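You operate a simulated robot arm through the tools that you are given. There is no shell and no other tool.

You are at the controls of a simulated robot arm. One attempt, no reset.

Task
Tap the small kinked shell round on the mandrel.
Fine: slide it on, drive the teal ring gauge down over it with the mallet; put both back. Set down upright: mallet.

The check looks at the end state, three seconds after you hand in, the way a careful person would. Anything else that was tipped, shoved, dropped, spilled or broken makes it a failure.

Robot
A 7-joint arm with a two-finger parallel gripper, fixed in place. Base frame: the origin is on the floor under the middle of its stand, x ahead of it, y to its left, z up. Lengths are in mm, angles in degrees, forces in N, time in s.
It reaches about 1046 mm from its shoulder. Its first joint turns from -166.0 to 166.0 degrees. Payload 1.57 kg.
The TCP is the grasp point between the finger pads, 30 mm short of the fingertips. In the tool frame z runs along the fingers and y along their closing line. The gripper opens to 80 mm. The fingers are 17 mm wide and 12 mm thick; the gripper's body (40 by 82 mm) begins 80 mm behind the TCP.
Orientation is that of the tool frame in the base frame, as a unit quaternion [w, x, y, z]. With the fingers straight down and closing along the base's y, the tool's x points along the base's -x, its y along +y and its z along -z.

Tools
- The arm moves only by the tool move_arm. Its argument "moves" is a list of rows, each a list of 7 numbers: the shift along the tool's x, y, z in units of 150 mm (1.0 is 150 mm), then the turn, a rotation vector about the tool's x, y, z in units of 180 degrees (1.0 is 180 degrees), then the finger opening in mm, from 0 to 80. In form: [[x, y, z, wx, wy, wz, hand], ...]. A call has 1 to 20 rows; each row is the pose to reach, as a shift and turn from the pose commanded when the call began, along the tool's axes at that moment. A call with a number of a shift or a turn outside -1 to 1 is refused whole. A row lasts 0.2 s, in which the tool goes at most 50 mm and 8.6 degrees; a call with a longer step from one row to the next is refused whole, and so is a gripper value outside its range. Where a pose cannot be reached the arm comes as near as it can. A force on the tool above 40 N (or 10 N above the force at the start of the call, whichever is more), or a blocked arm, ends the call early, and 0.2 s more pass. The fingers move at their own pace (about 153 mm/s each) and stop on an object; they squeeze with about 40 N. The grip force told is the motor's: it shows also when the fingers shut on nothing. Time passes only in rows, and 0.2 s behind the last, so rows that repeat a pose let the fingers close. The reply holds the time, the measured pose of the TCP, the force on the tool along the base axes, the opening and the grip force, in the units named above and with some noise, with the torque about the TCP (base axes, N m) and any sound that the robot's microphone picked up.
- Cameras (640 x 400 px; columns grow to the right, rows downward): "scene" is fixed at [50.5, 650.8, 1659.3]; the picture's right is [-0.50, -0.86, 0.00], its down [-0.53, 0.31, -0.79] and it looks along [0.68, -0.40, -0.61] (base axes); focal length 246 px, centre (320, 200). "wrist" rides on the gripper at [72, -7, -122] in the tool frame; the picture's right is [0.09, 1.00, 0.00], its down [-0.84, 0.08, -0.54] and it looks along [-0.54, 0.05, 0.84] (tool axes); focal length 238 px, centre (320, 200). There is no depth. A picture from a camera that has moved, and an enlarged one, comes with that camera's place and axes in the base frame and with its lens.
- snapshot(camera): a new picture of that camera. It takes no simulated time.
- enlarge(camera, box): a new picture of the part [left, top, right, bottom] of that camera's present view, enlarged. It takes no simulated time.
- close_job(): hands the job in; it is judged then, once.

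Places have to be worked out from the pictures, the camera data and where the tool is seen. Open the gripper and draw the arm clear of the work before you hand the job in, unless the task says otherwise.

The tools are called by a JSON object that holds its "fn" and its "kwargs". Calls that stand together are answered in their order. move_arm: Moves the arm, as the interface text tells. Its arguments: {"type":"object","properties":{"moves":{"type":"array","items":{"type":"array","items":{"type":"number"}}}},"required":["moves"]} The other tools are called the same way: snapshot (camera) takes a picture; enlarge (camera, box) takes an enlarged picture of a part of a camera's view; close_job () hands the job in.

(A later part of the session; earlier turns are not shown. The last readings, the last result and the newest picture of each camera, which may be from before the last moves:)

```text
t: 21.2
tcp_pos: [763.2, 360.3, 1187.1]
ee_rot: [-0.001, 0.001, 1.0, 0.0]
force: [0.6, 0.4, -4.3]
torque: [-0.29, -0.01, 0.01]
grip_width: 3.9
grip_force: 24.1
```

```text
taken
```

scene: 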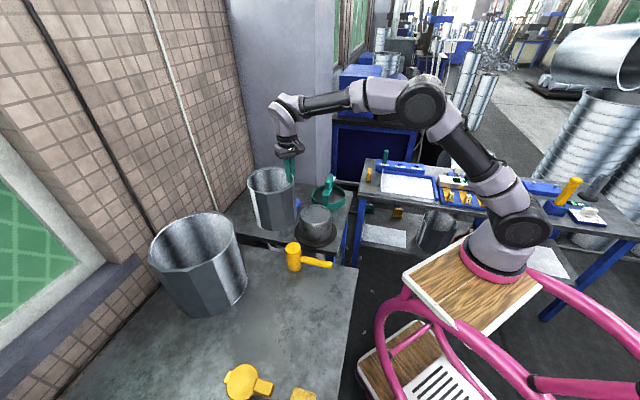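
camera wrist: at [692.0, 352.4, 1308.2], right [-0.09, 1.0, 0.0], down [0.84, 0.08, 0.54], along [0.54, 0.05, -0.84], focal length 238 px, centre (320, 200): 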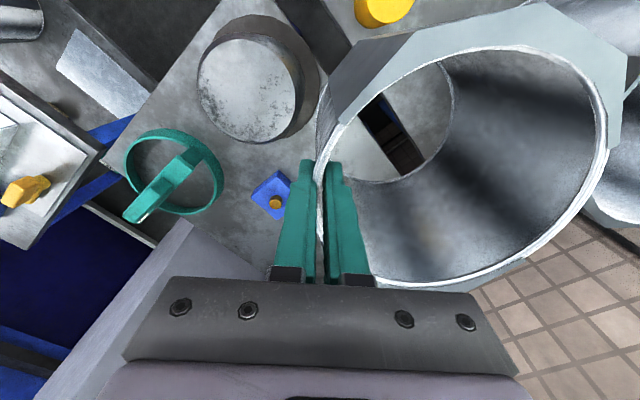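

Good view of the mandrel, ring and block now. I enlarge the mandrel and the ring for measurement.

{"fn": "enlarge", "kwargs": {"camera": "wrist", "box": [180, 20, 340, 160]}}

{"fn": "enlarge", "kwargs": {"camera": "wrist", "box": [100, 110, 260, 240]}}

{"fn": "enlarge", "kwargs": {"camera": "scene", "box": [230, 150, 358, 280]}}

```text
2.86 times, centred on (260, 90) of wrist
camera zoom: at [692.0, 352.4, 1308.2], right [-0.09, 1.0, 0.0], down [0.84, 0.08, 0.54], along [0.54, 0.05, -0.84], focal length 681 px, centre (491, 514)
```

zoom: 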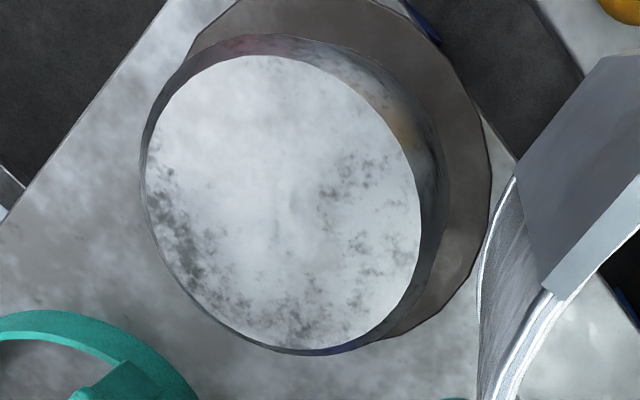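

```text
3.08 times, centred on (180, 175) of wrist
camera zoom: at [692.0, 352.4, 1308.2], right [-0.09, 1.0, 0.0], down [0.84, 0.08, 0.54], along [0.54, 0.05, -0.84], focal length 733 px, centre (751, 277)
```

zoom: 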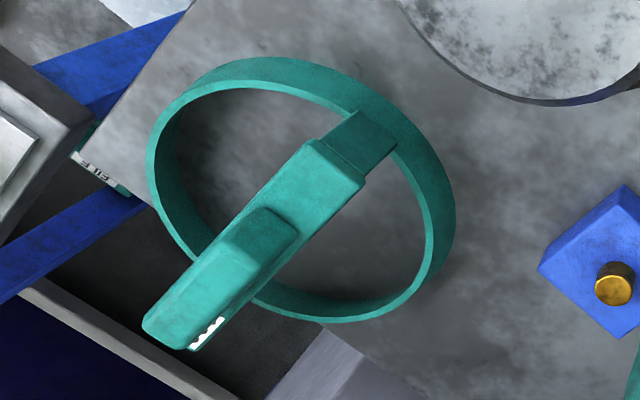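

```text
3.08 times, centred on (294, 215) of scene
camera zoom: at [50.5, 650.8, 1659.3], right [-0.5, -0.86, 0.0], down [-0.53, 0.31, -0.79], along [0.68, -0.4, -0.61], focal length 755 px, centre (400, 154)
```

zoom: 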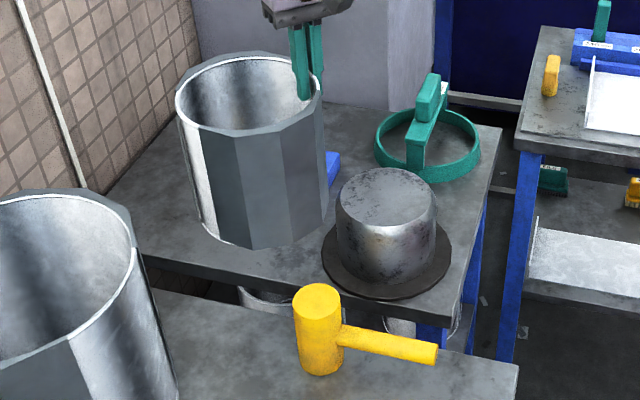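

Fitting circles from both cameras agrees on the mandrel centre at about (757.4, 260.6) with its top at z ≈ 960. The shell has roughly 6 mm radial clearance, so I move it over the mandrel by (-4, -175) and verify before lowering.

{"fn": "move_arm", "kwargs": {"moves": [[0.005, -0.1, 0, 0, 0, 0, 0], [0.01, -0.3, 0, 0, 0, 0, 0], [0.014, -0.55, 0, 0, 0, 0, 0], [0.018, -0.75, 0, 0, 0, 0, 0], [0.02, -0.9, 0, 0, 0, 0, 0]]}}

{"fn": "move_arm", "kwargs": {"moves": [[0.003, -0.1, 0, 0, 0, 0, 0], [0.006, -0.2, 0, 0, 0, 0, 0], [0.008, -0.266, 0, 0, 0, 0, 0], [0.008, -0.266, 0, 0, 0, 0, 0]]}}

{"fn": "snapshot", "kwargs": {"camera": "wrist"}}

{"fn": "enlarge", "kwargs": {"camera": "scene", "box": [250, 150, 378, 250]}}

{"fn": "enlarge", "kwargs": {"camera": "wrist", "box": [300, 30, 500, 200]}}

```text
t: 22.4
tcp_pos: [760.3, 226.0, 1185.6]
ee_rot: [0.0, -0.001, 1.0, 0.0]
force: [-0.5, 0.1, -2.4]
torque: [-0.31, -0.03, -0.03]
grip_width: 3.7
grip_force: 24.5
```

```text
t: 23.4
tcp_pos: [759.5, 186.3, 1185.7]
ee_rot: [0.0, 0.0, 1.0, 0.0]
force: [0.5, 0.4, -3.5]
torque: [-0.25, -0.03, -0.01]
grip_width: 3.7
grip_force: 25.1
```

```text
taken
camera wrist: at [688.1, 177.8, 1308.1], right [-0.09, 1.0, 0.0], down [0.84, 0.08, 0.54], along [0.54, 0.05, -0.84], focal length 238 px, centre (320, 200)
```

wrist: 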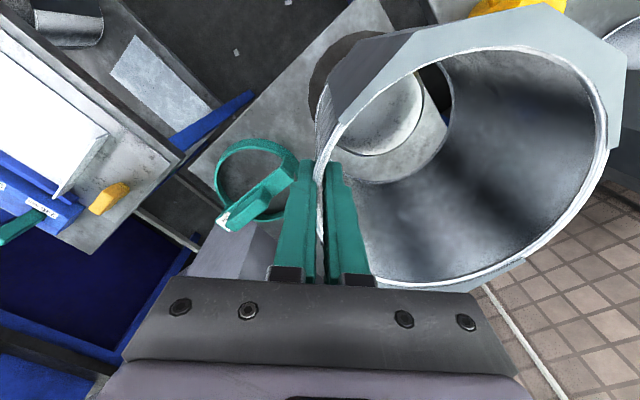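

```text
4.00 times, centred on (314, 200) of scene
camera zoom: at [50.5, 650.8, 1659.3], right [-0.5, -0.86, 0.0], down [-0.53, 0.31, -0.79], along [0.68, -0.4, -0.61], focal length 982 px, centre (344, 200)
```

zoom: 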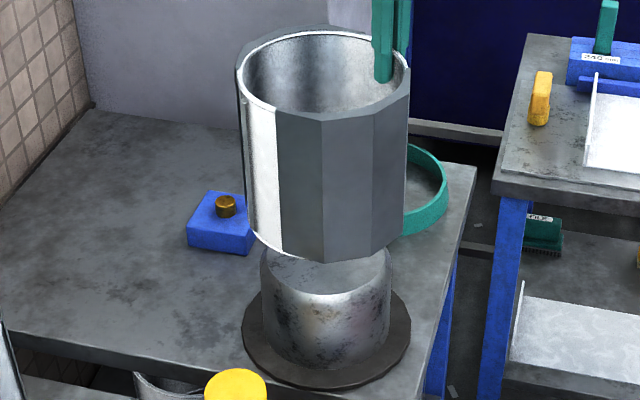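

```text
2.35 times, centred on (400, 115) of wrist
camera zoom: at [688.1, 177.8, 1308.1], right [-0.09, 1.0, 0.0], down [0.84, 0.08, 0.54], along [0.54, 0.05, -0.84], focal length 561 px, centre (132, 400)
```

zoom: 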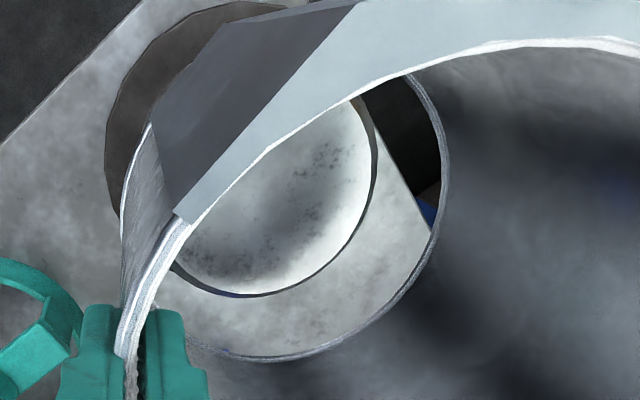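

The wrist view shows the mandrel top centred under the shell opening within 1–3 mm. I nudge slightly and lower gently 100 mm, so the shell starts over the mandrel.

{"fn": "move_arm", "kwargs": {"moves": [[0.005, 0.01, 0.05, 0, 0, 0, 0], [0.005, 0.01, 0.15, 0, 0, 0, 0], [0.005, 0.01, 0.25, 0, 0, 0, 0], [0.005, 0.01, 0.35, 0, 0, 0, 0], [0.005, 0.01, 0.45, 0, 0, 0, 0], [0.005, 0.01, 0.55, 0, 0, 0, 0], [0.005, 0.01, 0.62, 0, 0, 0, 0], [0.005, 0.01, 0.66, 0, 0, 0, 0]]}}

{"fn": "enlarge", "kwargs": {"camera": "wrist", "box": [300, 30, 640, 290]}}

{"fn": "enlarge", "kwargs": {"camera": "scene", "box": [250, 170, 378, 250]}}

```text
t: 25.2
tcp_pos: [759.4, 185.7, 1088.3]
ee_rot: [0.0, 0.001, 1.0, 0.001]
force: [-0.2, 0.2, -3.7]
torque: [-0.22, -0.01, -0.02]
grip_width: 3.8
grip_force: 24.4
```

```text
1.54 times, centred on (470, 160) of wrist
camera zoom: at [688.1, 178.6, 1210.1], right [-0.09, 1.0, 0.0], down [0.84, 0.08, 0.54], along [0.54, 0.05, -0.84], focal length 367 px, centre (89, 262)
```

zoom: 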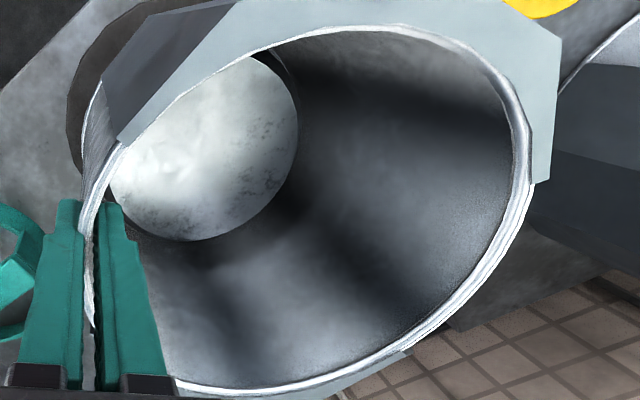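

```text
5.00 times, centred on (314, 210) of scene
camera zoom: at [50.5, 650.8, 1659.3], right [-0.5, -0.86, 0.0], down [-0.53, 0.31, -0.79], along [0.68, -0.4, -0.61], focal length 1228 px, centre (350, 150)
```

zoom: 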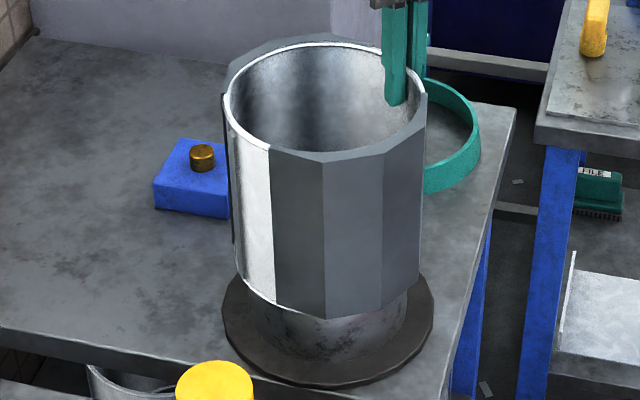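

The shell is engaged on the mandrel with no contact force. I continue down slowly until it seats on the flange.

{"fn": "move_arm", "kwargs": {"moves": [[0, 0, 0.08, 0, 0, 0, 0], [0, 0, 0.16, 0, 0, 0, 0], [0, 0, 0.24, 0, 0, 0, 0], [0, 0, 0.3, 0, 0, 0, 0], [0, 0, 0.34, 0, 0, 0, 0], [0, 0, 0.37, 0, 0, 0, 0]]}}

{"fn": "enlarge", "kwargs": {"camera": "scene", "box": [250, 170, 378, 250]}}

{"fn": "enlarge", "kwargs": {"camera": "wrist", "box": [300, 30, 640, 290]}}

```text
t: 26.6
tcp_pos: [759.5, 185.6, 1031.7]
ee_rot: [0.0, 0.0, 1.0, 0.0]
force: [0.1, 0.7, -3.5]
torque: [-0.29, -0.02, 0.01]
grip_width: 3.9
grip_force: 24.3
```

```text
5.00 times, centred on (314, 210) of scene
camera zoom: at [50.5, 650.8, 1659.3], right [-0.5, -0.86, 0.0], down [-0.53, 0.31, -0.79], along [0.68, -0.4, -0.61], focal length 1228 px, centre (350, 150)
```

zoom: 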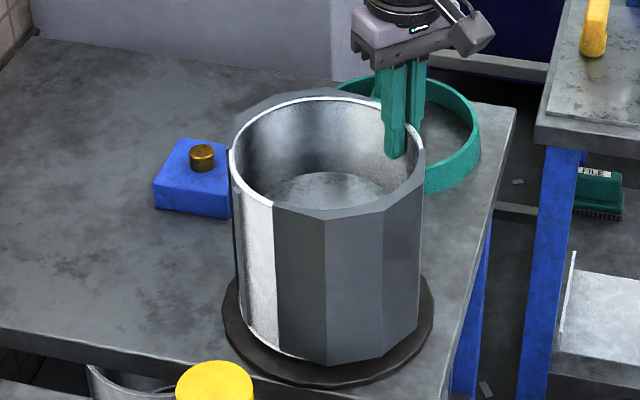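

```text
1.54 times, centred on (470, 160) of wrist
camera zoom: at [687.9, 178.0, 1153.6], right [-0.09, 1.0, 0.0], down [0.84, 0.08, 0.54], along [0.54, 0.05, -0.84], focal length 367 px, centre (89, 262)
```

zoom: 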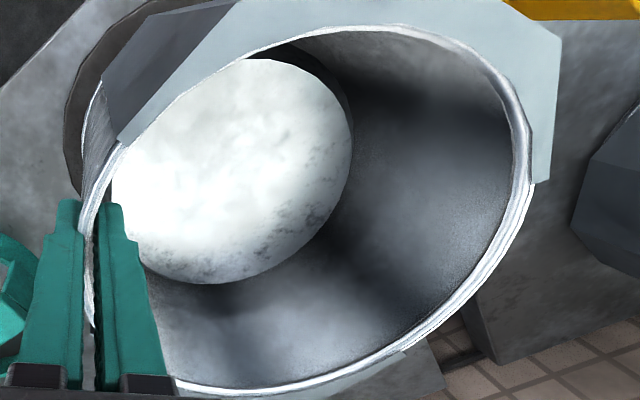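

{"fn": "move_arm", "kwargs": {"moves": [[0, 0, 0.02, 0, 0, 0, 0], [0, 0, 0.04, 0, 0, 0, 0], [0, 0, 0.053, 0, 0, 0, 0]]}}

```text
t: 27.4
tcp_pos: [756.8, 186.9, 1025.2]
ee_rot: [0.0, 0.0, 1.0, 0.0]
force: [-0.1, -0.6, -4.1]
torque: [-0.23, 0.02, 0.02]
grip_width: 3.8
grip_force: 24.8
```

No contact yet (force still the shell's weight). I continue in small steps.

{"fn": "move_arm", "kwargs": {"moves": [[0, 0, 0.013, 0, 0, 0, 0], [0, 0, 0.02, 0, 0, 0, 0], [0, 0, 0.02, 0, 0, 0, 0]]}}

{"fn": "enlarge", "kwargs": {"camera": "scene", "box": [270, 190, 366, 250]}}

```text
t: 28.2
tcp_pos: [758.1, 186.8, 1022.2]
ee_rot: [0.003, 0.0, 1.0, 0.001]
force: [2.5, -0.3, 20.3]
torque: [-0.25, -0.1, 0.0]
grip_width: 3.2
grip_force: 24.7
```

```text
6.67 times, centred on (318, 220) of scene
camera zoom: at [50.5, 650.8, 1659.3], right [-0.5, -0.86, 0.0], down [-0.53, 0.31, -0.79], along [0.68, -0.4, -0.61], focal length 1637 px, centre (333, 67)
```

zoom: 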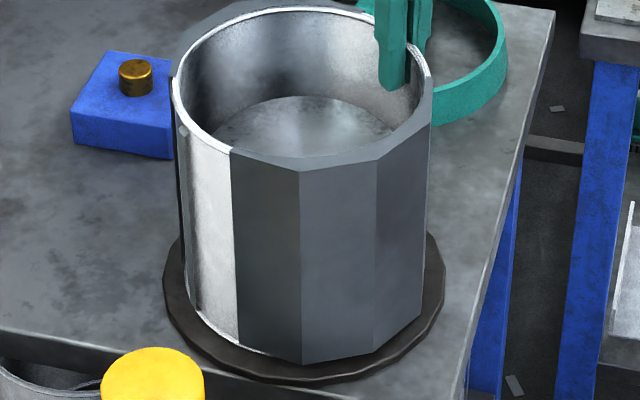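

Force rose to +20 N, so the shell is seated on the flange (TCP z ≈ 1022). I ease up slightly, open the fingers and rise straight up.

{"fn": "move_arm", "kwargs": {"moves": [[0, 0, -0.012, 0, 0, 0, 0], [0, 0, -0.012, 0, 0, 0, 10], [0, 0, -0.012, 0, 0, 0, 25], [0, 0, -0.012, 0, 0, 0, 30], [0, 0, -0.1, 0, 0, 0, 30], [0, 0, -0.25, 0, 0, 0, 30], [0, 0, -0.45, 0, 0, 0, 30], [0, 0, -0.65, 0, 0, 0, 30]]}}

{"fn": "snapshot", "kwargs": {"camera": "wrist"}}

{"fn": "enlarge", "kwargs": {"camera": "scene", "box": [250, 160, 378, 250]}}

```text
t: 30.0
tcp_pos: [758.7, 187.7, 1119.2]
ee_rot: [0.0, 0.0, 1.0, 0.0]
force: [-0.3, 0.8, -0.3]
torque: [0.03, 0.02, -0.02]
grip_width: 29.8
grip_force: 0.1
```

```text
taken
camera wrist: at [687.4, 180.0, 1241.0], right [-0.09, 1.0, 0.0], down [0.84, 0.08, 0.54], along [0.54, 0.05, -0.84], focal length 238 px, centre (320, 200)
```

wrist: 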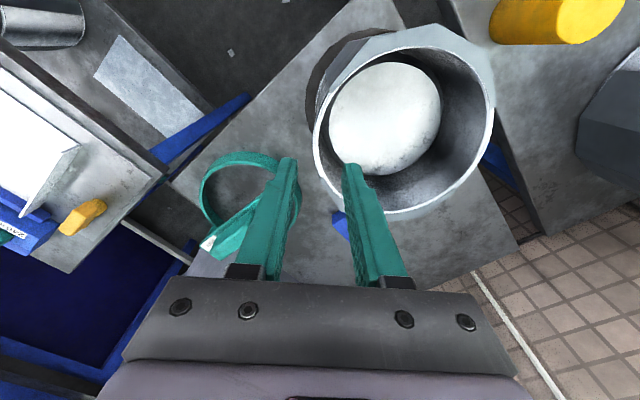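

```text
4.44 times, centred on (314, 205) of scene
camera zoom: at [50.5, 650.8, 1659.3], right [-0.5, -0.86, 0.0], down [-0.53, 0.31, -0.79], along [0.68, -0.4, -0.61], focal length 1091 px, centre (347, 178)
```

zoom: 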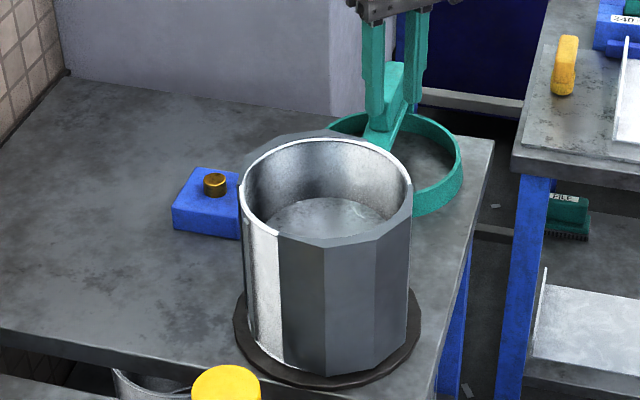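

The shell stands seated on the mandrel flange. Next I move toward the teal ring gauge to measure it.

{"fn": "move_arm", "kwargs": {"moves": [[0, 0, -0.2, 0, 0, 0, 60], [-0.15, -0.12, -0.3, 0, 0, 0, 80], [-0.3, -0.25, -0.4, 0, 0, 0, 80], [-0.45, -0.37, -0.5, 0, 0, 0, 80], [-0.6, -0.5, -0.5, 0, 0, 0, 80]]}}

{"fn": "snapshot", "kwargs": {"camera": "wrist"}}

{"fn": "enlarge", "kwargs": {"camera": "scene", "box": [290, 160, 370, 220]}}

```text
t: 31.2
tcp_pos: [848.9, 111.5, 1195.0]
ee_rot: [0.001, -0.001, 1.0, 0.0]
force: [-0.2, 0.3, 0.7]
torque: [-0.03, -0.01, 0.02]
grip_width: 80.2
grip_force: 0.2
```

```text
taken
camera wrist: at [778.2, 104.3, 1317.2], right [-0.09, 1.0, 0.0], down [0.84, 0.08, 0.54], along [0.54, 0.05, -0.84], focal length 238 px, centre (320, 200)
```

wrist: 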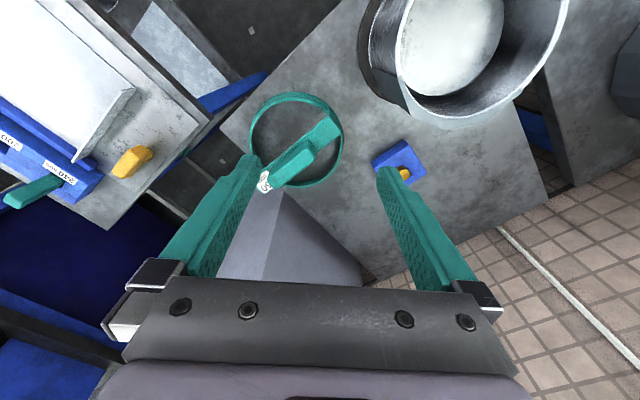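

```text
6.67 times, centred on (330, 190) of scene
camera zoom: at [50.5, 650.8, 1659.3], right [-0.5, -0.86, 0.0], down [-0.53, 0.31, -0.79], along [0.68, -0.4, -0.61], focal length 1637 px, centre (253, 267)
```

zoom: 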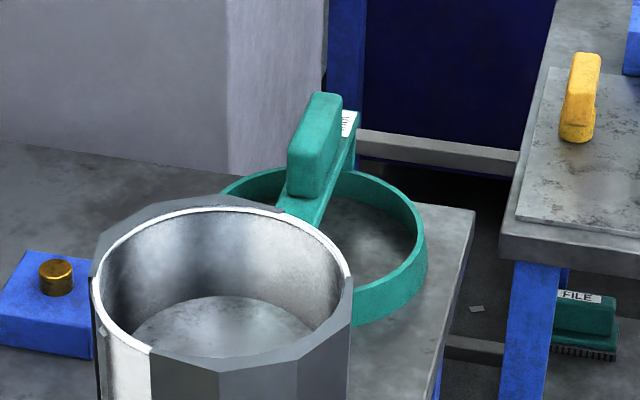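

{"fn": "enlarge", "kwargs": {"camera": "wrist", "box": [230, 80, 358, 200]}}

{"fn": "enlarge", "kwargs": {"camera": "wrist", "box": [350, 0, 590, 150]}}

```text
3.33 times, centred on (294, 140) of wrist
camera zoom: at [778.2, 104.3, 1317.2], right [-0.09, 1.0, 0.0], down [0.84, 0.08, 0.54], along [0.54, 0.05, -0.84], focal length 794 px, centre (407, 400)
```

zoom: 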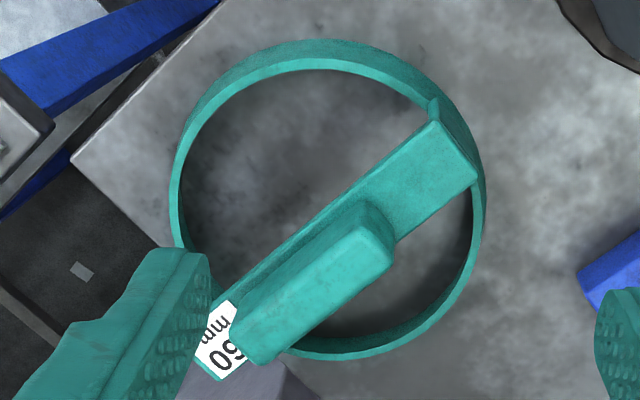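

```text
2.67 times, centred on (470, 75) of wrist
camera zoom: at [778.2, 104.3, 1317.2], right [-0.09, 1.0, 0.0], down [0.84, 0.08, 0.54], along [0.54, 0.05, -0.84], focal length 636 px, centre (-80, 533)
```

zoom: 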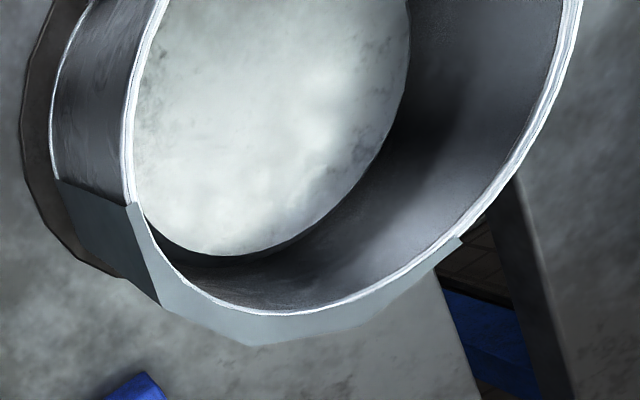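

The ring's label reads "160 mm". I place the ring centre near (943, 74), its bar along the -45° direction, bar top near z 922 and grip block top near z 963. I rotate the tool 45° so the fingers close across the block and move above it.

{"fn": "move_arm", "kwargs": {"moves": [[-0.1048, -0.0411, 0.1, 0, 0, 0.0417, 80], [-0.2096, -0.0822, 0.2, 0, 0, 0.0833, 80], [-0.3144, -0.1233, 0.3, 0, 0, 0.125, 80], [-0.4191, -0.1644, 0.45, 0, 0, 0.1667, 80], [-0.5239, -0.2056, 0.6, 0, 0, 0.2083, 80], [-0.6287, -0.2467, 0.7667, 0, 0, 0.25, 80]]}}

{"fn": "snapshot", "kwargs": {"camera": "wrist"}}

{"fn": "snapshot", "kwargs": {"camera": "scene"}}

{"fn": "enlarge", "kwargs": {"camera": "wrist", "box": [240, 80, 400, 260]}}

```text
t: 32.6
tcp_pos: [940.7, 71.7, 1079.0]
ee_rot: [0.0, 0.383, 0.924, 0.001]
force: [-0.2, -0.3, 0.2]
torque: [-0.03, -0.01, 0.0]
grip_width: 80.1
grip_force: 0.1
```

```text
taken
camera wrist: at [886.4, 117.8, 1201.2], right [0.64, 0.77, 0.0], down [0.65, -0.54, 0.54], along [0.42, -0.35, -0.84], focal length 238 px, centre (320, 200)
```

wrist: 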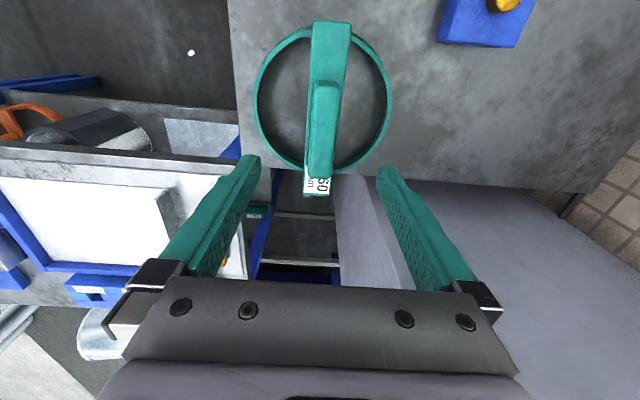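

```text
taken
```

scene: 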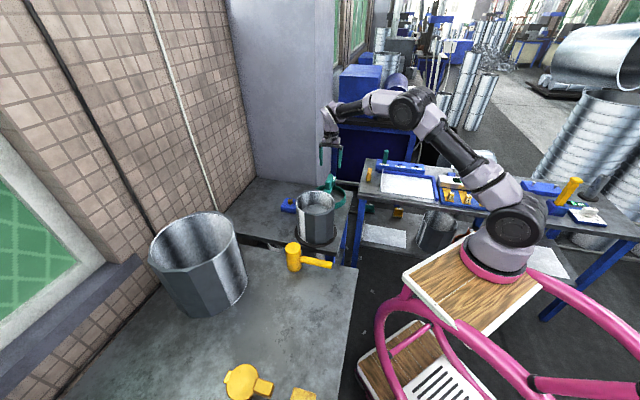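

```text
2.22 times, centred on (320, 170) of wrist
camera zoom: at [886.4, 117.8, 1201.2], right [0.64, 0.77, 0.0], down [0.65, -0.54, 0.54], along [0.42, -0.35, -0.84], focal length 530 px, centre (320, 267)
```

zoom: 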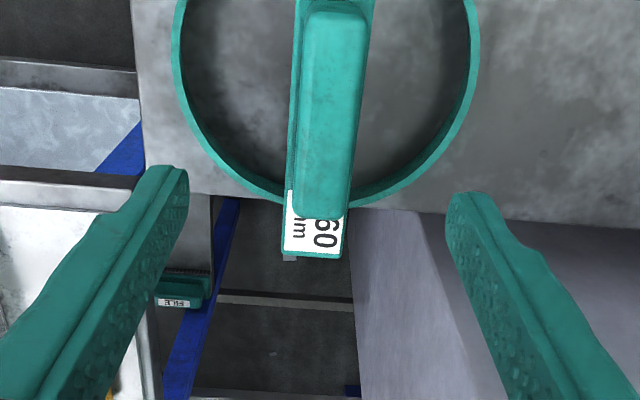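

The bar is aligned with the tool within about 1°, and the block is about 4 mm to tool +y. I shift and descend to z ≈ 1000 for a closer check.

{"fn": "move_arm", "kwargs": {"moves": [[0.005, 0.01, 0.15, 0, 0, 0, 60], [0.013, 0.025, 0.3, 0, 0, 0, 60], [0.013, 0.025, 0.45, 0, 0, 0, 60], [0.013, 0.025, 0.5267, 0, 0, 0, 60]]}}

{"fn": "snapshot", "kwargs": {"camera": "wrist"}}

{"fn": "enlarge", "kwargs": {"camera": "wrist", "box": [240, 80, 400, 260]}}

{"fn": "enlarge", "kwargs": {"camera": "scene", "box": [280, 140, 376, 215]}}

```text
t: 33.6
tcp_pos: [946.8, 77.2, 1000.1]
ee_rot: [0.0, 0.383, 0.924, 0.0]
force: [-0.2, -0.4, 0.3]
torque: [-0.03, -0.02, -0.01]
grip_width: 59.9
grip_force: 0.0
```

```text
taken
camera wrist: at [890.9, 122.2, 1122.9], right [0.64, 0.77, 0.0], down [0.65, -0.54, 0.54], along [0.42, -0.35, -0.84], focal length 238 px, centre (320, 200)
```

wrist: 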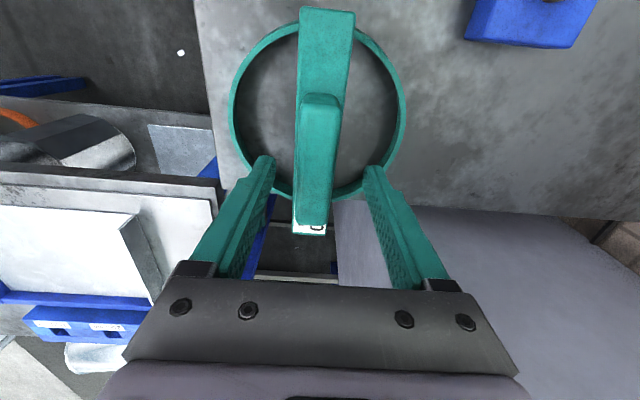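

```text
2.22 times, centred on (320, 170) of wrist
camera zoom: at [890.9, 122.2, 1122.9], right [0.64, 0.77, 0.0], down [0.65, -0.54, 0.54], along [0.42, -0.35, -0.84], focal length 530 px, centre (320, 267)
```

zoom: 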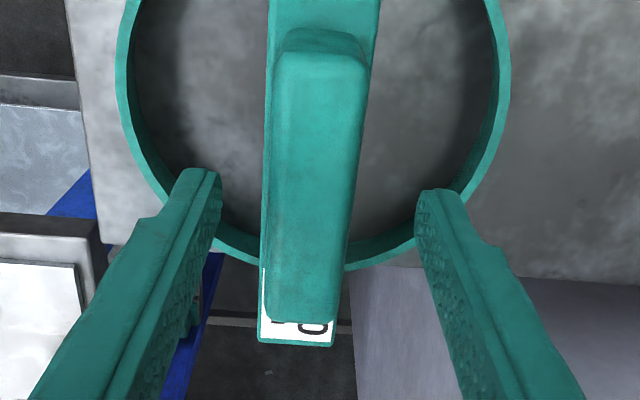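

```text
5.33 times, centred on (328, 178) of scene
camera zoom: at [50.5, 650.8, 1659.3], right [-0.5, -0.86, 0.0], down [-0.53, 0.31, -0.79], along [0.68, -0.4, -0.61], focal length 1309 px, centre (277, 320)
```

zoom: 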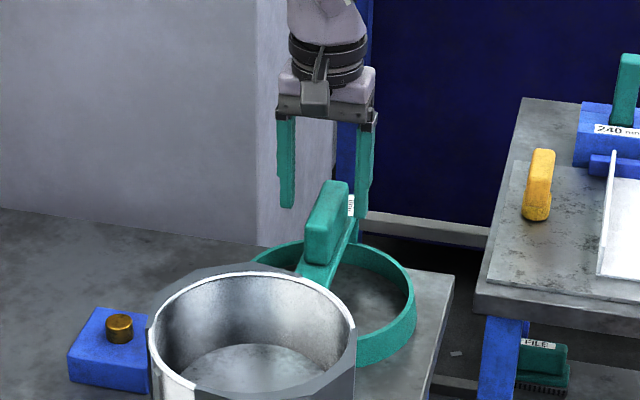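

Block top is at z ≈ 969, about 42 mm tall above the bar, and now about 2 mm to tool -y. I centre, lower to TCP z ≈ 965 (tips above the bar) and close on the block.

{"fn": "move_arm", "kwargs": {"moves": [[-0.007, -0.015, 0.06, 0, 0, 0, 60], [-0.007, -0.015, 0.14, 0, 0, 0, 60], [-0.007, -0.015, 0.2, 0, 0, 0, 60], [-0.007, -0.015, 0.233, 0, 0, 0, 60]]}}

{"fn": "enlarge", "kwargs": {"camera": "wrist", "box": [240, 80, 400, 260]}}

{"fn": "enlarge", "kwargs": {"camera": "scene", "box": [296, 150, 360, 200]}}

```text
t: 34.6
tcp_pos: [944.7, 74.0, 965.2]
ee_rot: [0.0, 0.383, 0.924, 0.001]
force: [1.1, 0.0, -0.2]
torque: [0.0, 0.01, -0.01]
grip_width: 59.8
grip_force: 0.1
```

```text
2.22 times, centred on (320, 170) of wrist
camera zoom: at [888.9, 119.9, 1086.2], right [0.64, 0.77, 0.0], down [0.65, -0.54, 0.54], along [0.42, -0.35, -0.84], focal length 530 px, centre (320, 267)
```

zoom: 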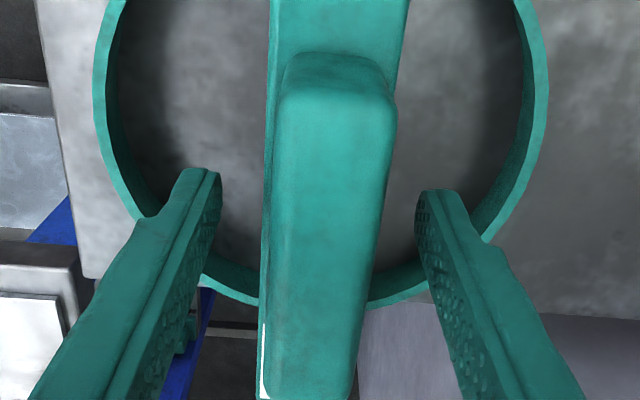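

```text
8.00 times, centred on (328, 175) of scene
camera zoom: at [50.5, 650.8, 1659.3], right [-0.5, -0.86, 0.0], down [-0.53, 0.31, -0.79], along [0.68, -0.4, -0.61], focal length 1964 px, centre (256, 400)
```

zoom: 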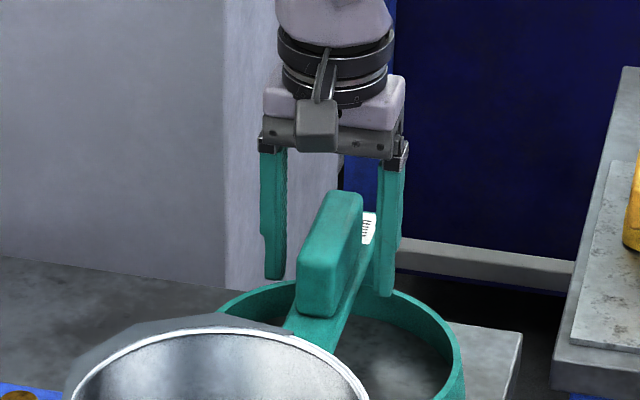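

The block is centred to within about 1.5 mm and the tips are above the bar. I close the gripper.

{"fn": "move_arm", "kwargs": {"moves": [[0, 0.007, 0, 0, 0, 0, 45], [0, 0.007, 0, 0, 0, 0, 32], [0, 0.007, 0, 0, 0, 0, 20], [0, 0.007, 0, 0, 0, 0, 0], [0, 0.007, 0, 0, 0, 0, 0]]}}

{"fn": "enlarge", "kwargs": {"camera": "wrist", "box": [240, 80, 400, 260]}}

{"fn": "enlarge", "kwargs": {"camera": "scene", "box": [296, 150, 360, 200]}}

```text
t: 35.8
tcp_pos: [945.1, 75.8, 964.8]
ee_rot: [0.0, 0.383, 0.924, 0.0]
force: [-0.7, -0.8, 0.5]
torque: [-0.04, 0.06, 0.02]
grip_width: 35.5
grip_force: 40.3
```

```text
2.22 times, centred on (320, 170) of wrist
camera zoom: at [889.9, 121.2, 1086.6], right [0.64, 0.77, 0.0], down [0.65, -0.54, 0.54], along [0.42, -0.35, -0.84], focal length 530 px, centre (320, 267)
```

zoom: 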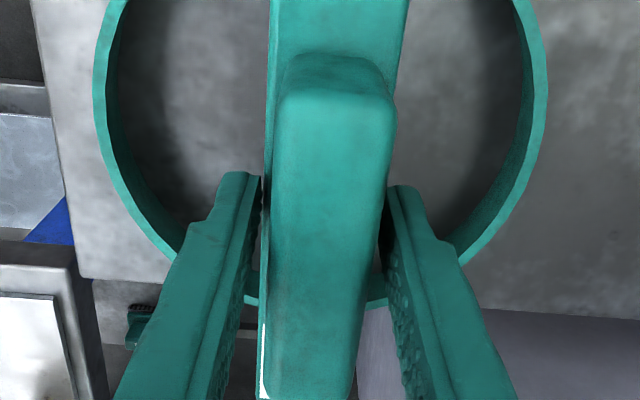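

```text
8.00 times, centred on (328, 175) of scene
camera zoom: at [50.5, 650.8, 1659.3], right [-0.5, -0.86, 0.0], down [-0.53, 0.31, -0.79], along [0.68, -0.4, -0.61], focal length 1964 px, centre (256, 400)
```

zoom: 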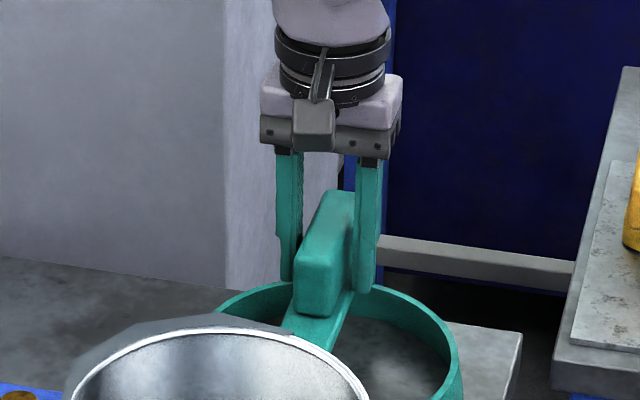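

Width 35.5 mm means the tips are gripping the bar's sides, since the bar is a bit higher than I estimated. To get more overlap I reopen, go 8 mm lower and close again.

{"fn": "move_arm", "kwargs": {"moves": [[0, 0, 0, 0, 0, 0, 46], [0, 0, 0, 0, 0, 0, 50], [0, 0, 0.03, 0, 0, 0, 50], [0, 0, 0.053, 0, 0, 0, 50], [0, 0, 0.053, 0, 0, 0, 42], [0, 0, 0.053, 0, 0, 0, 30], [0, 0, 0.053, 0, 0, 0, 0], [0, 0, 0.053, 0, 0, 0, 0], [0, 0, 0.053, 0, 0, 0, 0]]}}

{"fn": "enlarge", "kwargs": {"camera": "wrist", "box": [240, 80, 400, 260]}}

{"fn": "enlarge", "kwargs": {"camera": "scene", "box": [304, 165, 352, 195]}}

```text
t: 37.8
tcp_pos: [944.5, 76.8, 956.5]
ee_rot: [0.0, 0.383, 0.924, 0.0]
force: [1.1, 0.1, 0.6]
torque: [-0.06, -0.09, 0.02]
grip_width: 35.6
grip_force: 40.1
```

```text
2.22 times, centred on (320, 170) of wrist
camera zoom: at [889.0, 121.7, 1078.1], right [0.64, 0.77, 0.0], down [0.65, -0.54, 0.54], along [0.42, -0.35, -0.84], focal length 530 px, centre (320, 267)
```

zoom: 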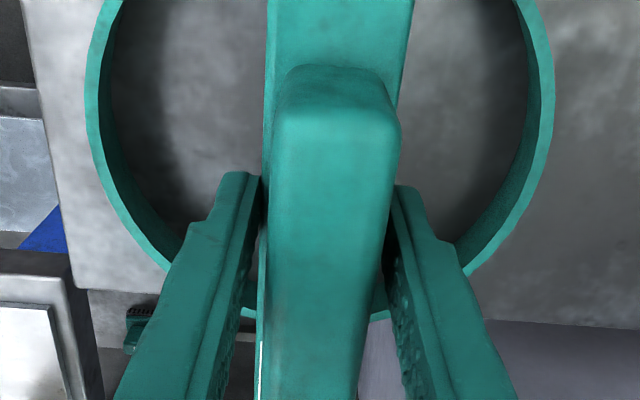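

```text
13.33 times, centred on (328, 180) of scene
camera zoom: at [50.5, 650.8, 1659.3], right [-0.5, -0.86, 0.0], down [-0.53, 0.31, -0.79], along [0.68, -0.4, -0.61], focal length 3273 px, centre (213, 467)
```

zoom: 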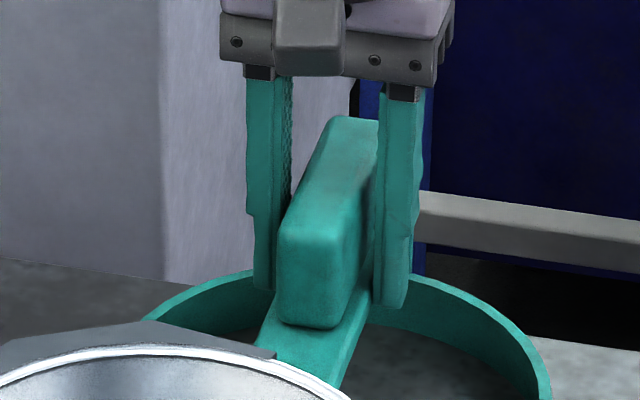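

Gripped firmly (35.6 mm, 40 N); the ring's home pose is TCP tally (943.0, 75.9, 957.3) at this yaw. I lift a little and check it hangs level.

{"fn": "move_arm", "kwargs": {"moves": [[0, 0, -0.05, 0, 0, 0, 0], [0, 0, -0.12, 0, 0, 0, 0], [0, 0, -0.2, 0, 0, 0, 0], [0, 0, -0.2, 0, 0, 0, 0]]}}

{"fn": "enlarge", "kwargs": {"camera": "scene", "box": [280, 150, 376, 220]}}

{"fn": "snapshot", "kwargs": {"camera": "wrist"}}

```text
t: 38.8
tcp_pos: [944.4, 76.9, 985.9]
ee_rot: [0.0, 0.382, 0.924, 0.0]
force: [-0.8, 0.0, -3.7]
torque: [-0.04, 0.02, 0.0]
grip_width: 35.4
grip_force: 39.9
```

```text
5.71 times, centred on (328, 185) of scene
camera zoom: at [50.5, 650.8, 1659.3], right [-0.5, -0.86, 0.0], down [-0.53, 0.31, -0.79], along [0.68, -0.4, -0.61], focal length 1403 px, centre (274, 286)
```

zoom: 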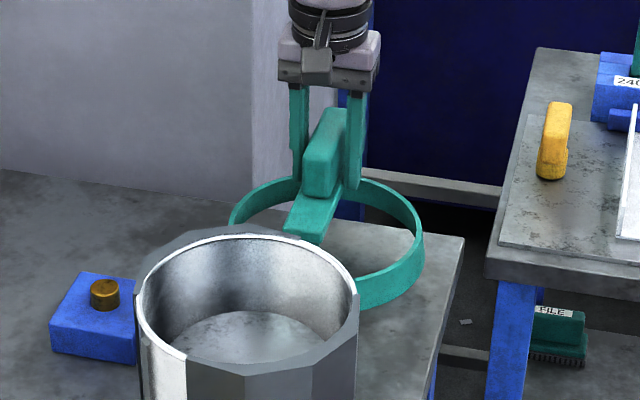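

```text
taken
camera wrist: at [889.3, 121.0, 1108.0], right [0.64, 0.77, 0.0], down [0.65, -0.54, 0.54], along [0.42, -0.35, -0.84], focal length 238 px, centre (320, 200)
```

wrist: 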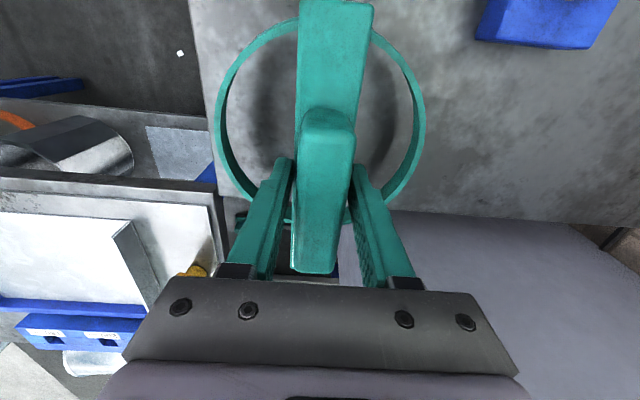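

The ring weighs about 0.38 kg and hangs level. I lift it to clear the shell rim.

{"fn": "move_arm", "kwargs": {"moves": [[0, 0, -0.15, 0, 0, 0, 0], [0, 0, -0.35, 0, 0, 0, 0], [0, 0, -0.55, 0, 0, 0, 0], [0, 0, -0.75, 0, 0, 0, 0], [0, 0, -0.92, 0, 0, 0, 0], [0, 0, -1.0, 0, 0, 0, 0]]}}

{"fn": "move_arm", "kwargs": {"moves": [[0.1, 0, -0.1, 0, 0, 0, 0], [0.28, 0, -0.2, 0, 0, 0, 0], [0.46, 0, -0.25, 0, 0, 0, 0], [0.64, 0, -0.25, 0, 0, 0, 0], [0.8, 0, -0.25, 0, 0, 0, 0], [0.88, 0, -0.25, 0, 0, 0, 0]]}}

{"fn": "snapshot", "kwargs": {"camera": "wrist"}}

{"fn": "snapshot", "kwargs": {"camera": "scene"}}

```text
t: 40.2
tcp_pos: [945.1, 76.1, 1135.7]
ee_rot: [0.0, 0.382, 0.924, 0.001]
force: [0.4, 0.5, -3.9]
torque: [0.01, 0.0, 0.0]
grip_width: 35.5
grip_force: 40.4
```

```text
t: 41.6
tcp_pos: [850.6, 168.5, 1173.4]
ee_rot: [0.0, 0.383, 0.924, 0.0]
force: [0.0, 0.0, -2.7]
torque: [0.05, 0.02, -0.02]
grip_width: 35.3
grip_force: 39.8
```

```text
taken
camera wrist: at [795.9, 214.5, 1295.2], right [0.64, 0.77, 0.0], down [0.65, -0.54, 0.54], along [0.42, -0.35, -0.84], focal length 238 px, centre (320, 200)
```

wrist: 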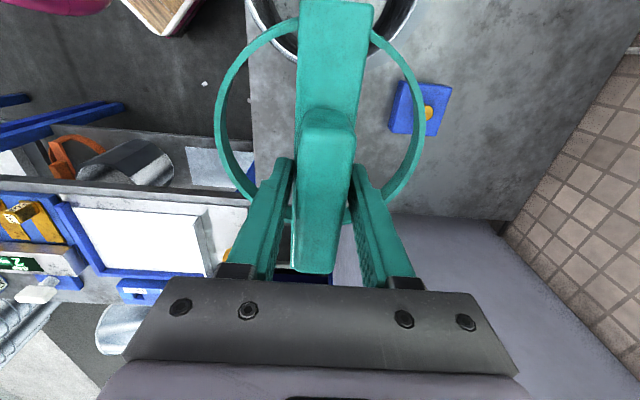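

```text
taken
```

scene: 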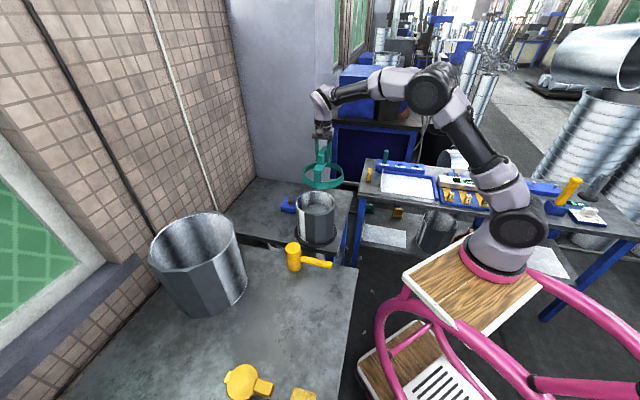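

{"fn": "move_arm", "kwargs": {"moves": [[0.1, 0, 0, 0, 0, 0, 0], [0.28, 0.005, 0, 0, 0, 0, 0], [0.46, 0.01, 0, 0, 0, 0, 0], [0.64, 0.015, 0, 0, 0, 0, 0], [0.8, 0.02, 0, 0, 0, 0, 0], [0.88, 0.021, 0, 0, 0, 0, 0], [0.88, 0.021, 0, 0, 0, 0, 0]]}}

{"fn": "snapshot", "kwargs": {"camera": "wrist"}}

{"fn": "enlarge", "kwargs": {"camera": "wrist", "box": [200, 0, 440, 150]}}

{"fn": "enlarge", "kwargs": {"camera": "wrist", "box": [200, 100, 440, 250]}}

{"fn": "enlarge", "kwargs": {"camera": "scene", "box": [256, 130, 376, 250]}}

```text
t: 43.2
tcp_pos: [760.6, 265.2, 1173.0]
ee_rot: [0.0, 0.382, 0.924, 0.001]
force: [-0.3, 0.0, -3.1]
torque: [-0.03, 0.01, 0.0]
grip_width: 35.7
grip_force: 39.7
```

```text
taken
camera wrist: at [704.4, 310.7, 1295.5], right [0.64, 0.77, 0.0], down [0.65, -0.54, 0.54], along [0.42, -0.35, -0.84], focal length 238 px, centre (320, 200)
```

wrist: 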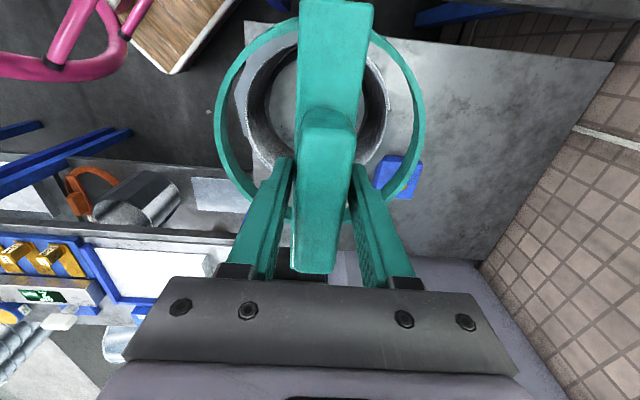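

```text
2.67 times, centred on (320, 75) of wrist
camera zoom: at [704.4, 310.7, 1295.5], right [0.64, 0.77, 0.0], down [0.65, -0.54, 0.54], along [0.42, -0.35, -0.84], focal length 636 px, centre (320, 533)
```

zoom: 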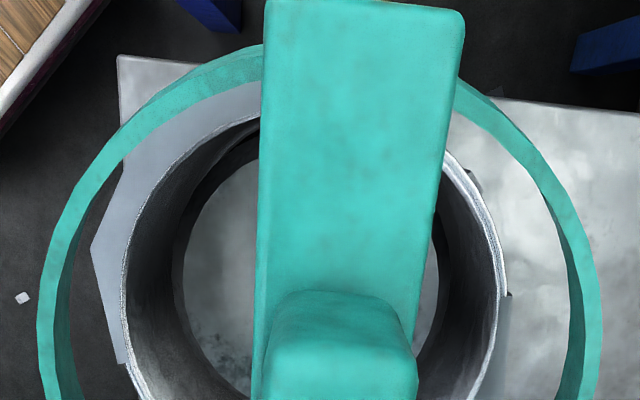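

```text
2.67 times, centred on (320, 175) of wrist
camera zoom: at [704.4, 310.7, 1295.5], right [0.64, 0.77, 0.0], down [0.65, -0.54, 0.54], along [0.42, -0.35, -0.84], focal length 636 px, centre (320, 267)
```

zoom: 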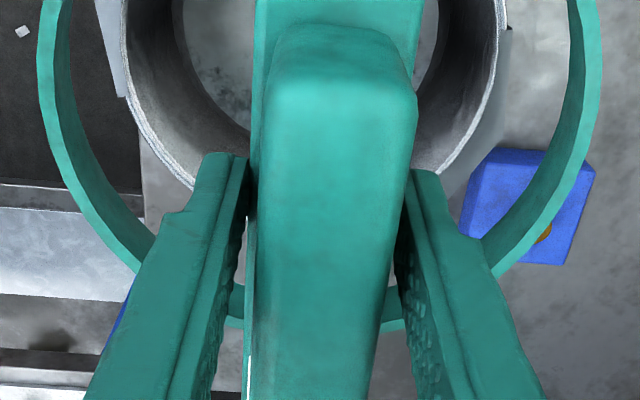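

```text
3.33 times, centred on (316, 190) of scene
camera zoom: at [50.5, 650.8, 1659.3], right [-0.5, -0.86, 0.0], down [-0.53, 0.31, -0.79], along [0.68, -0.4, -0.61], focal length 818 px, centre (333, 233)
```

zoom: 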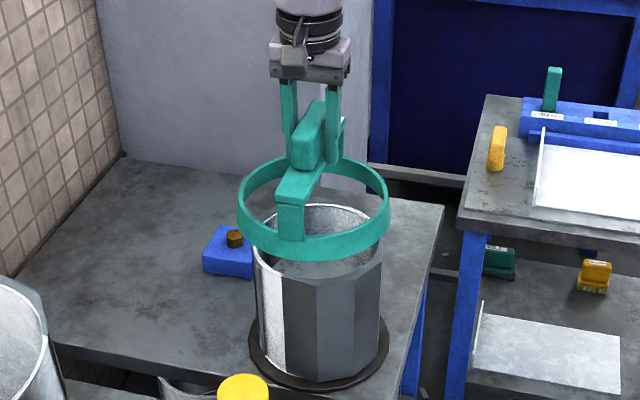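

Ring centre relative to camera is (h 73, lat -0.3), and the shell rim centre is (71.9, -2.3). I correct by about (0.9, -2.1) mm in tool axes and lower to just above the rim.

{"fn": "move_arm", "kwargs": {"moves": [[0.006, -0.014, 0, 0, 0, 0, 0], [0.006, -0.014, 0.06, 0, 0, 0, 0], [0.006, -0.014, 0.12, 0, 0, 0, 0], [0.006, -0.014, 0.18, 0, 0, 0, 0], [0.006, -0.014, 0.22, 0, 0, 0, 0], [0.006, -0.014, 0.22, 0, 0, 0, 0]]}}

{"fn": "enlarge", "kwargs": {"camera": "scene", "box": [272, 150, 368, 240]}}

{"fn": "enlarge", "kwargs": {"camera": "wrist", "box": [200, 0, 440, 150]}}

{"fn": "enlarge", "kwargs": {"camera": "wrist", "box": [200, 100, 440, 250]}}

```text
t: 44.6
tcp_pos: [757.2, 266.0, 1140.8]
ee_rot: [0.0, 0.382, 0.924, 0.0]
force: [0.2, 0.0, -2.0]
torque: [0.01, -0.03, 0.0]
grip_width: 35.8
grip_force: 39.3
```

```text
4.44 times, centred on (320, 195) of scene
camera zoom: at [50.5, 650.8, 1659.3], right [-0.5, -0.86, 0.0], down [-0.53, 0.31, -0.79], along [0.68, -0.4, -0.61], focal length 1091 px, centre (320, 222)
```

zoom: 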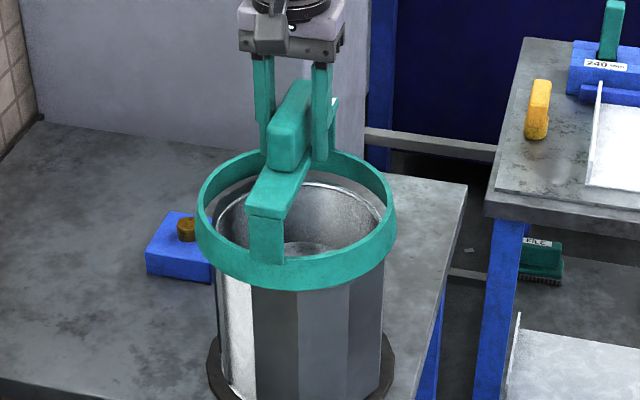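

```text
2.67 times, centred on (320, 75) of wrist
camera zoom: at [702.1, 310.2, 1262.7], right [0.64, 0.77, 0.0], down [0.65, -0.54, 0.54], along [0.42, -0.35, -0.84], focal length 636 px, centre (320, 533)
```

zoom: 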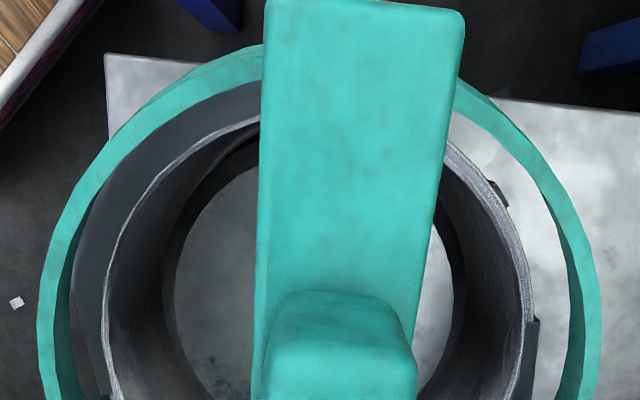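

```text
2.67 times, centred on (320, 175) of wrist
camera zoom: at [702.1, 310.2, 1262.7], right [0.64, 0.77, 0.0], down [0.65, -0.54, 0.54], along [0.42, -0.35, -0.84], focal length 636 px, centre (320, 267)
```

zoom: 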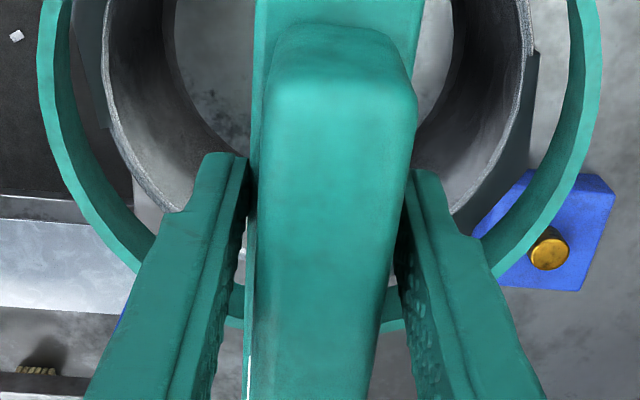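

The ring is concentric with the shell to within about 1 mm. I lower in small steps until contact.

{"fn": "move_arm", "kwargs": {"moves": [[0.004, 0, 0.02, 0, 0, 0, 0], [0.004, 0, 0.04, 0, 0, 0, 0], [0.004, 0, 0.05, 0, 0, 0, 0], [0.004, 0, 0.05, 0, 0, 0, 0]]}}

{"fn": "move_arm", "kwargs": {"moves": [[0, 0, 0.01, 0, 0, 0, 0], [0, 0, 0.02, 0, 0, 0, 0], [0, 0, 0.02, 0, 0, 0, 0]]}}

{"fn": "enlarge", "kwargs": {"camera": "scene", "box": [272, 150, 368, 240]}}

```text
t: 45.6
tcp_pos: [757.0, 264.3, 1133.1]
ee_rot: [0.0, 0.383, 0.924, 0.001]
force: [0.0, 0.1, -3.6]
torque: [0.0, 0.0, 0.03]
grip_width: 35.6
grip_force: 39.6
```

```text
t: 46.4
tcp_pos: [757.2, 266.9, 1131.4]
ee_rot: [-0.001, 0.383, 0.924, 0.0]
force: [0.8, 0.6, -2.6]
torque: [0.02, 0.04, -0.01]
grip_width: 35.8
grip_force: 39.2
```

```text
4.44 times, centred on (320, 195) of scene
camera zoom: at [50.5, 650.8, 1659.3], right [-0.5, -0.86, 0.0], down [-0.53, 0.31, -0.79], along [0.68, -0.4, -0.61], focal length 1091 px, centre (320, 222)
```

zoom: 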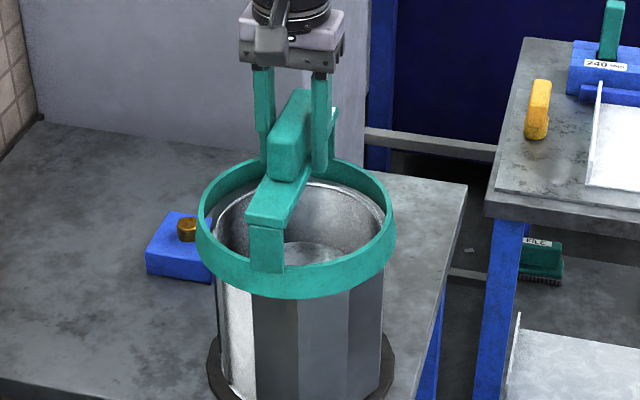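

No contact yet (force still only the ring's weight). I keep lowering in small steps.

{"fn": "move_arm", "kwargs": {"moves": [[0, 0, 0.01, 0, 0, 0, 0], [0, 0, 0.02, 0, 0, 0, 0], [0, 0, 0.027, 0, 0, 0, 0]]}}

{"fn": "move_arm", "kwargs": {"moves": [[0, 0, 0.01, 0, 0, 0, 0], [0, 0, 0.02, 0, 0, 0, 0], [0, 0, 0.027, 0, 0, 0, 0]]}}

{"fn": "enlarge", "kwargs": {"camera": "scene", "box": [272, 150, 368, 240]}}

```text
t: 47.2
tcp_pos: [757.1, 264.5, 1126.4]
ee_rot: [-0.001, 0.382, 0.924, 0.001]
force: [0.0, 0.0, -3.1]
torque: [0.0, -0.04, 0.02]
grip_width: 35.8
grip_force: 40.5
```

```text
t: 48.0
tcp_pos: [756.3, 263.8, 1122.6]
ee_rot: [0.0, 0.382, 0.924, -0.001]
force: [0.2, -0.4, -2.8]
torque: [0.02, 0.02, 0.02]
grip_width: 35.2
grip_force: 39.9
```

```text
4.44 times, centred on (320, 195) of scene
camera zoom: at [50.5, 650.8, 1659.3], right [-0.5, -0.86, 0.0], down [-0.53, 0.31, -0.79], along [0.68, -0.4, -0.61], focal length 1091 px, centre (320, 222)
```

zoom: 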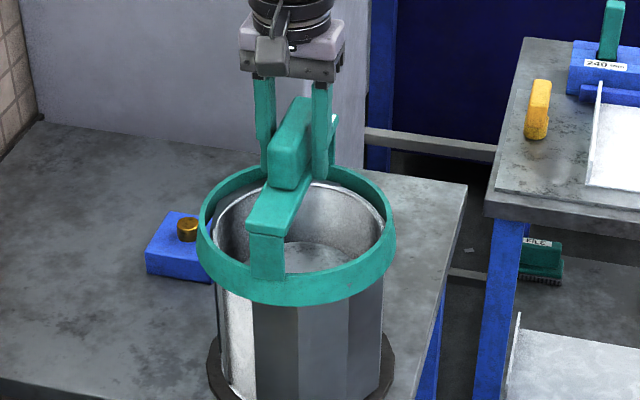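

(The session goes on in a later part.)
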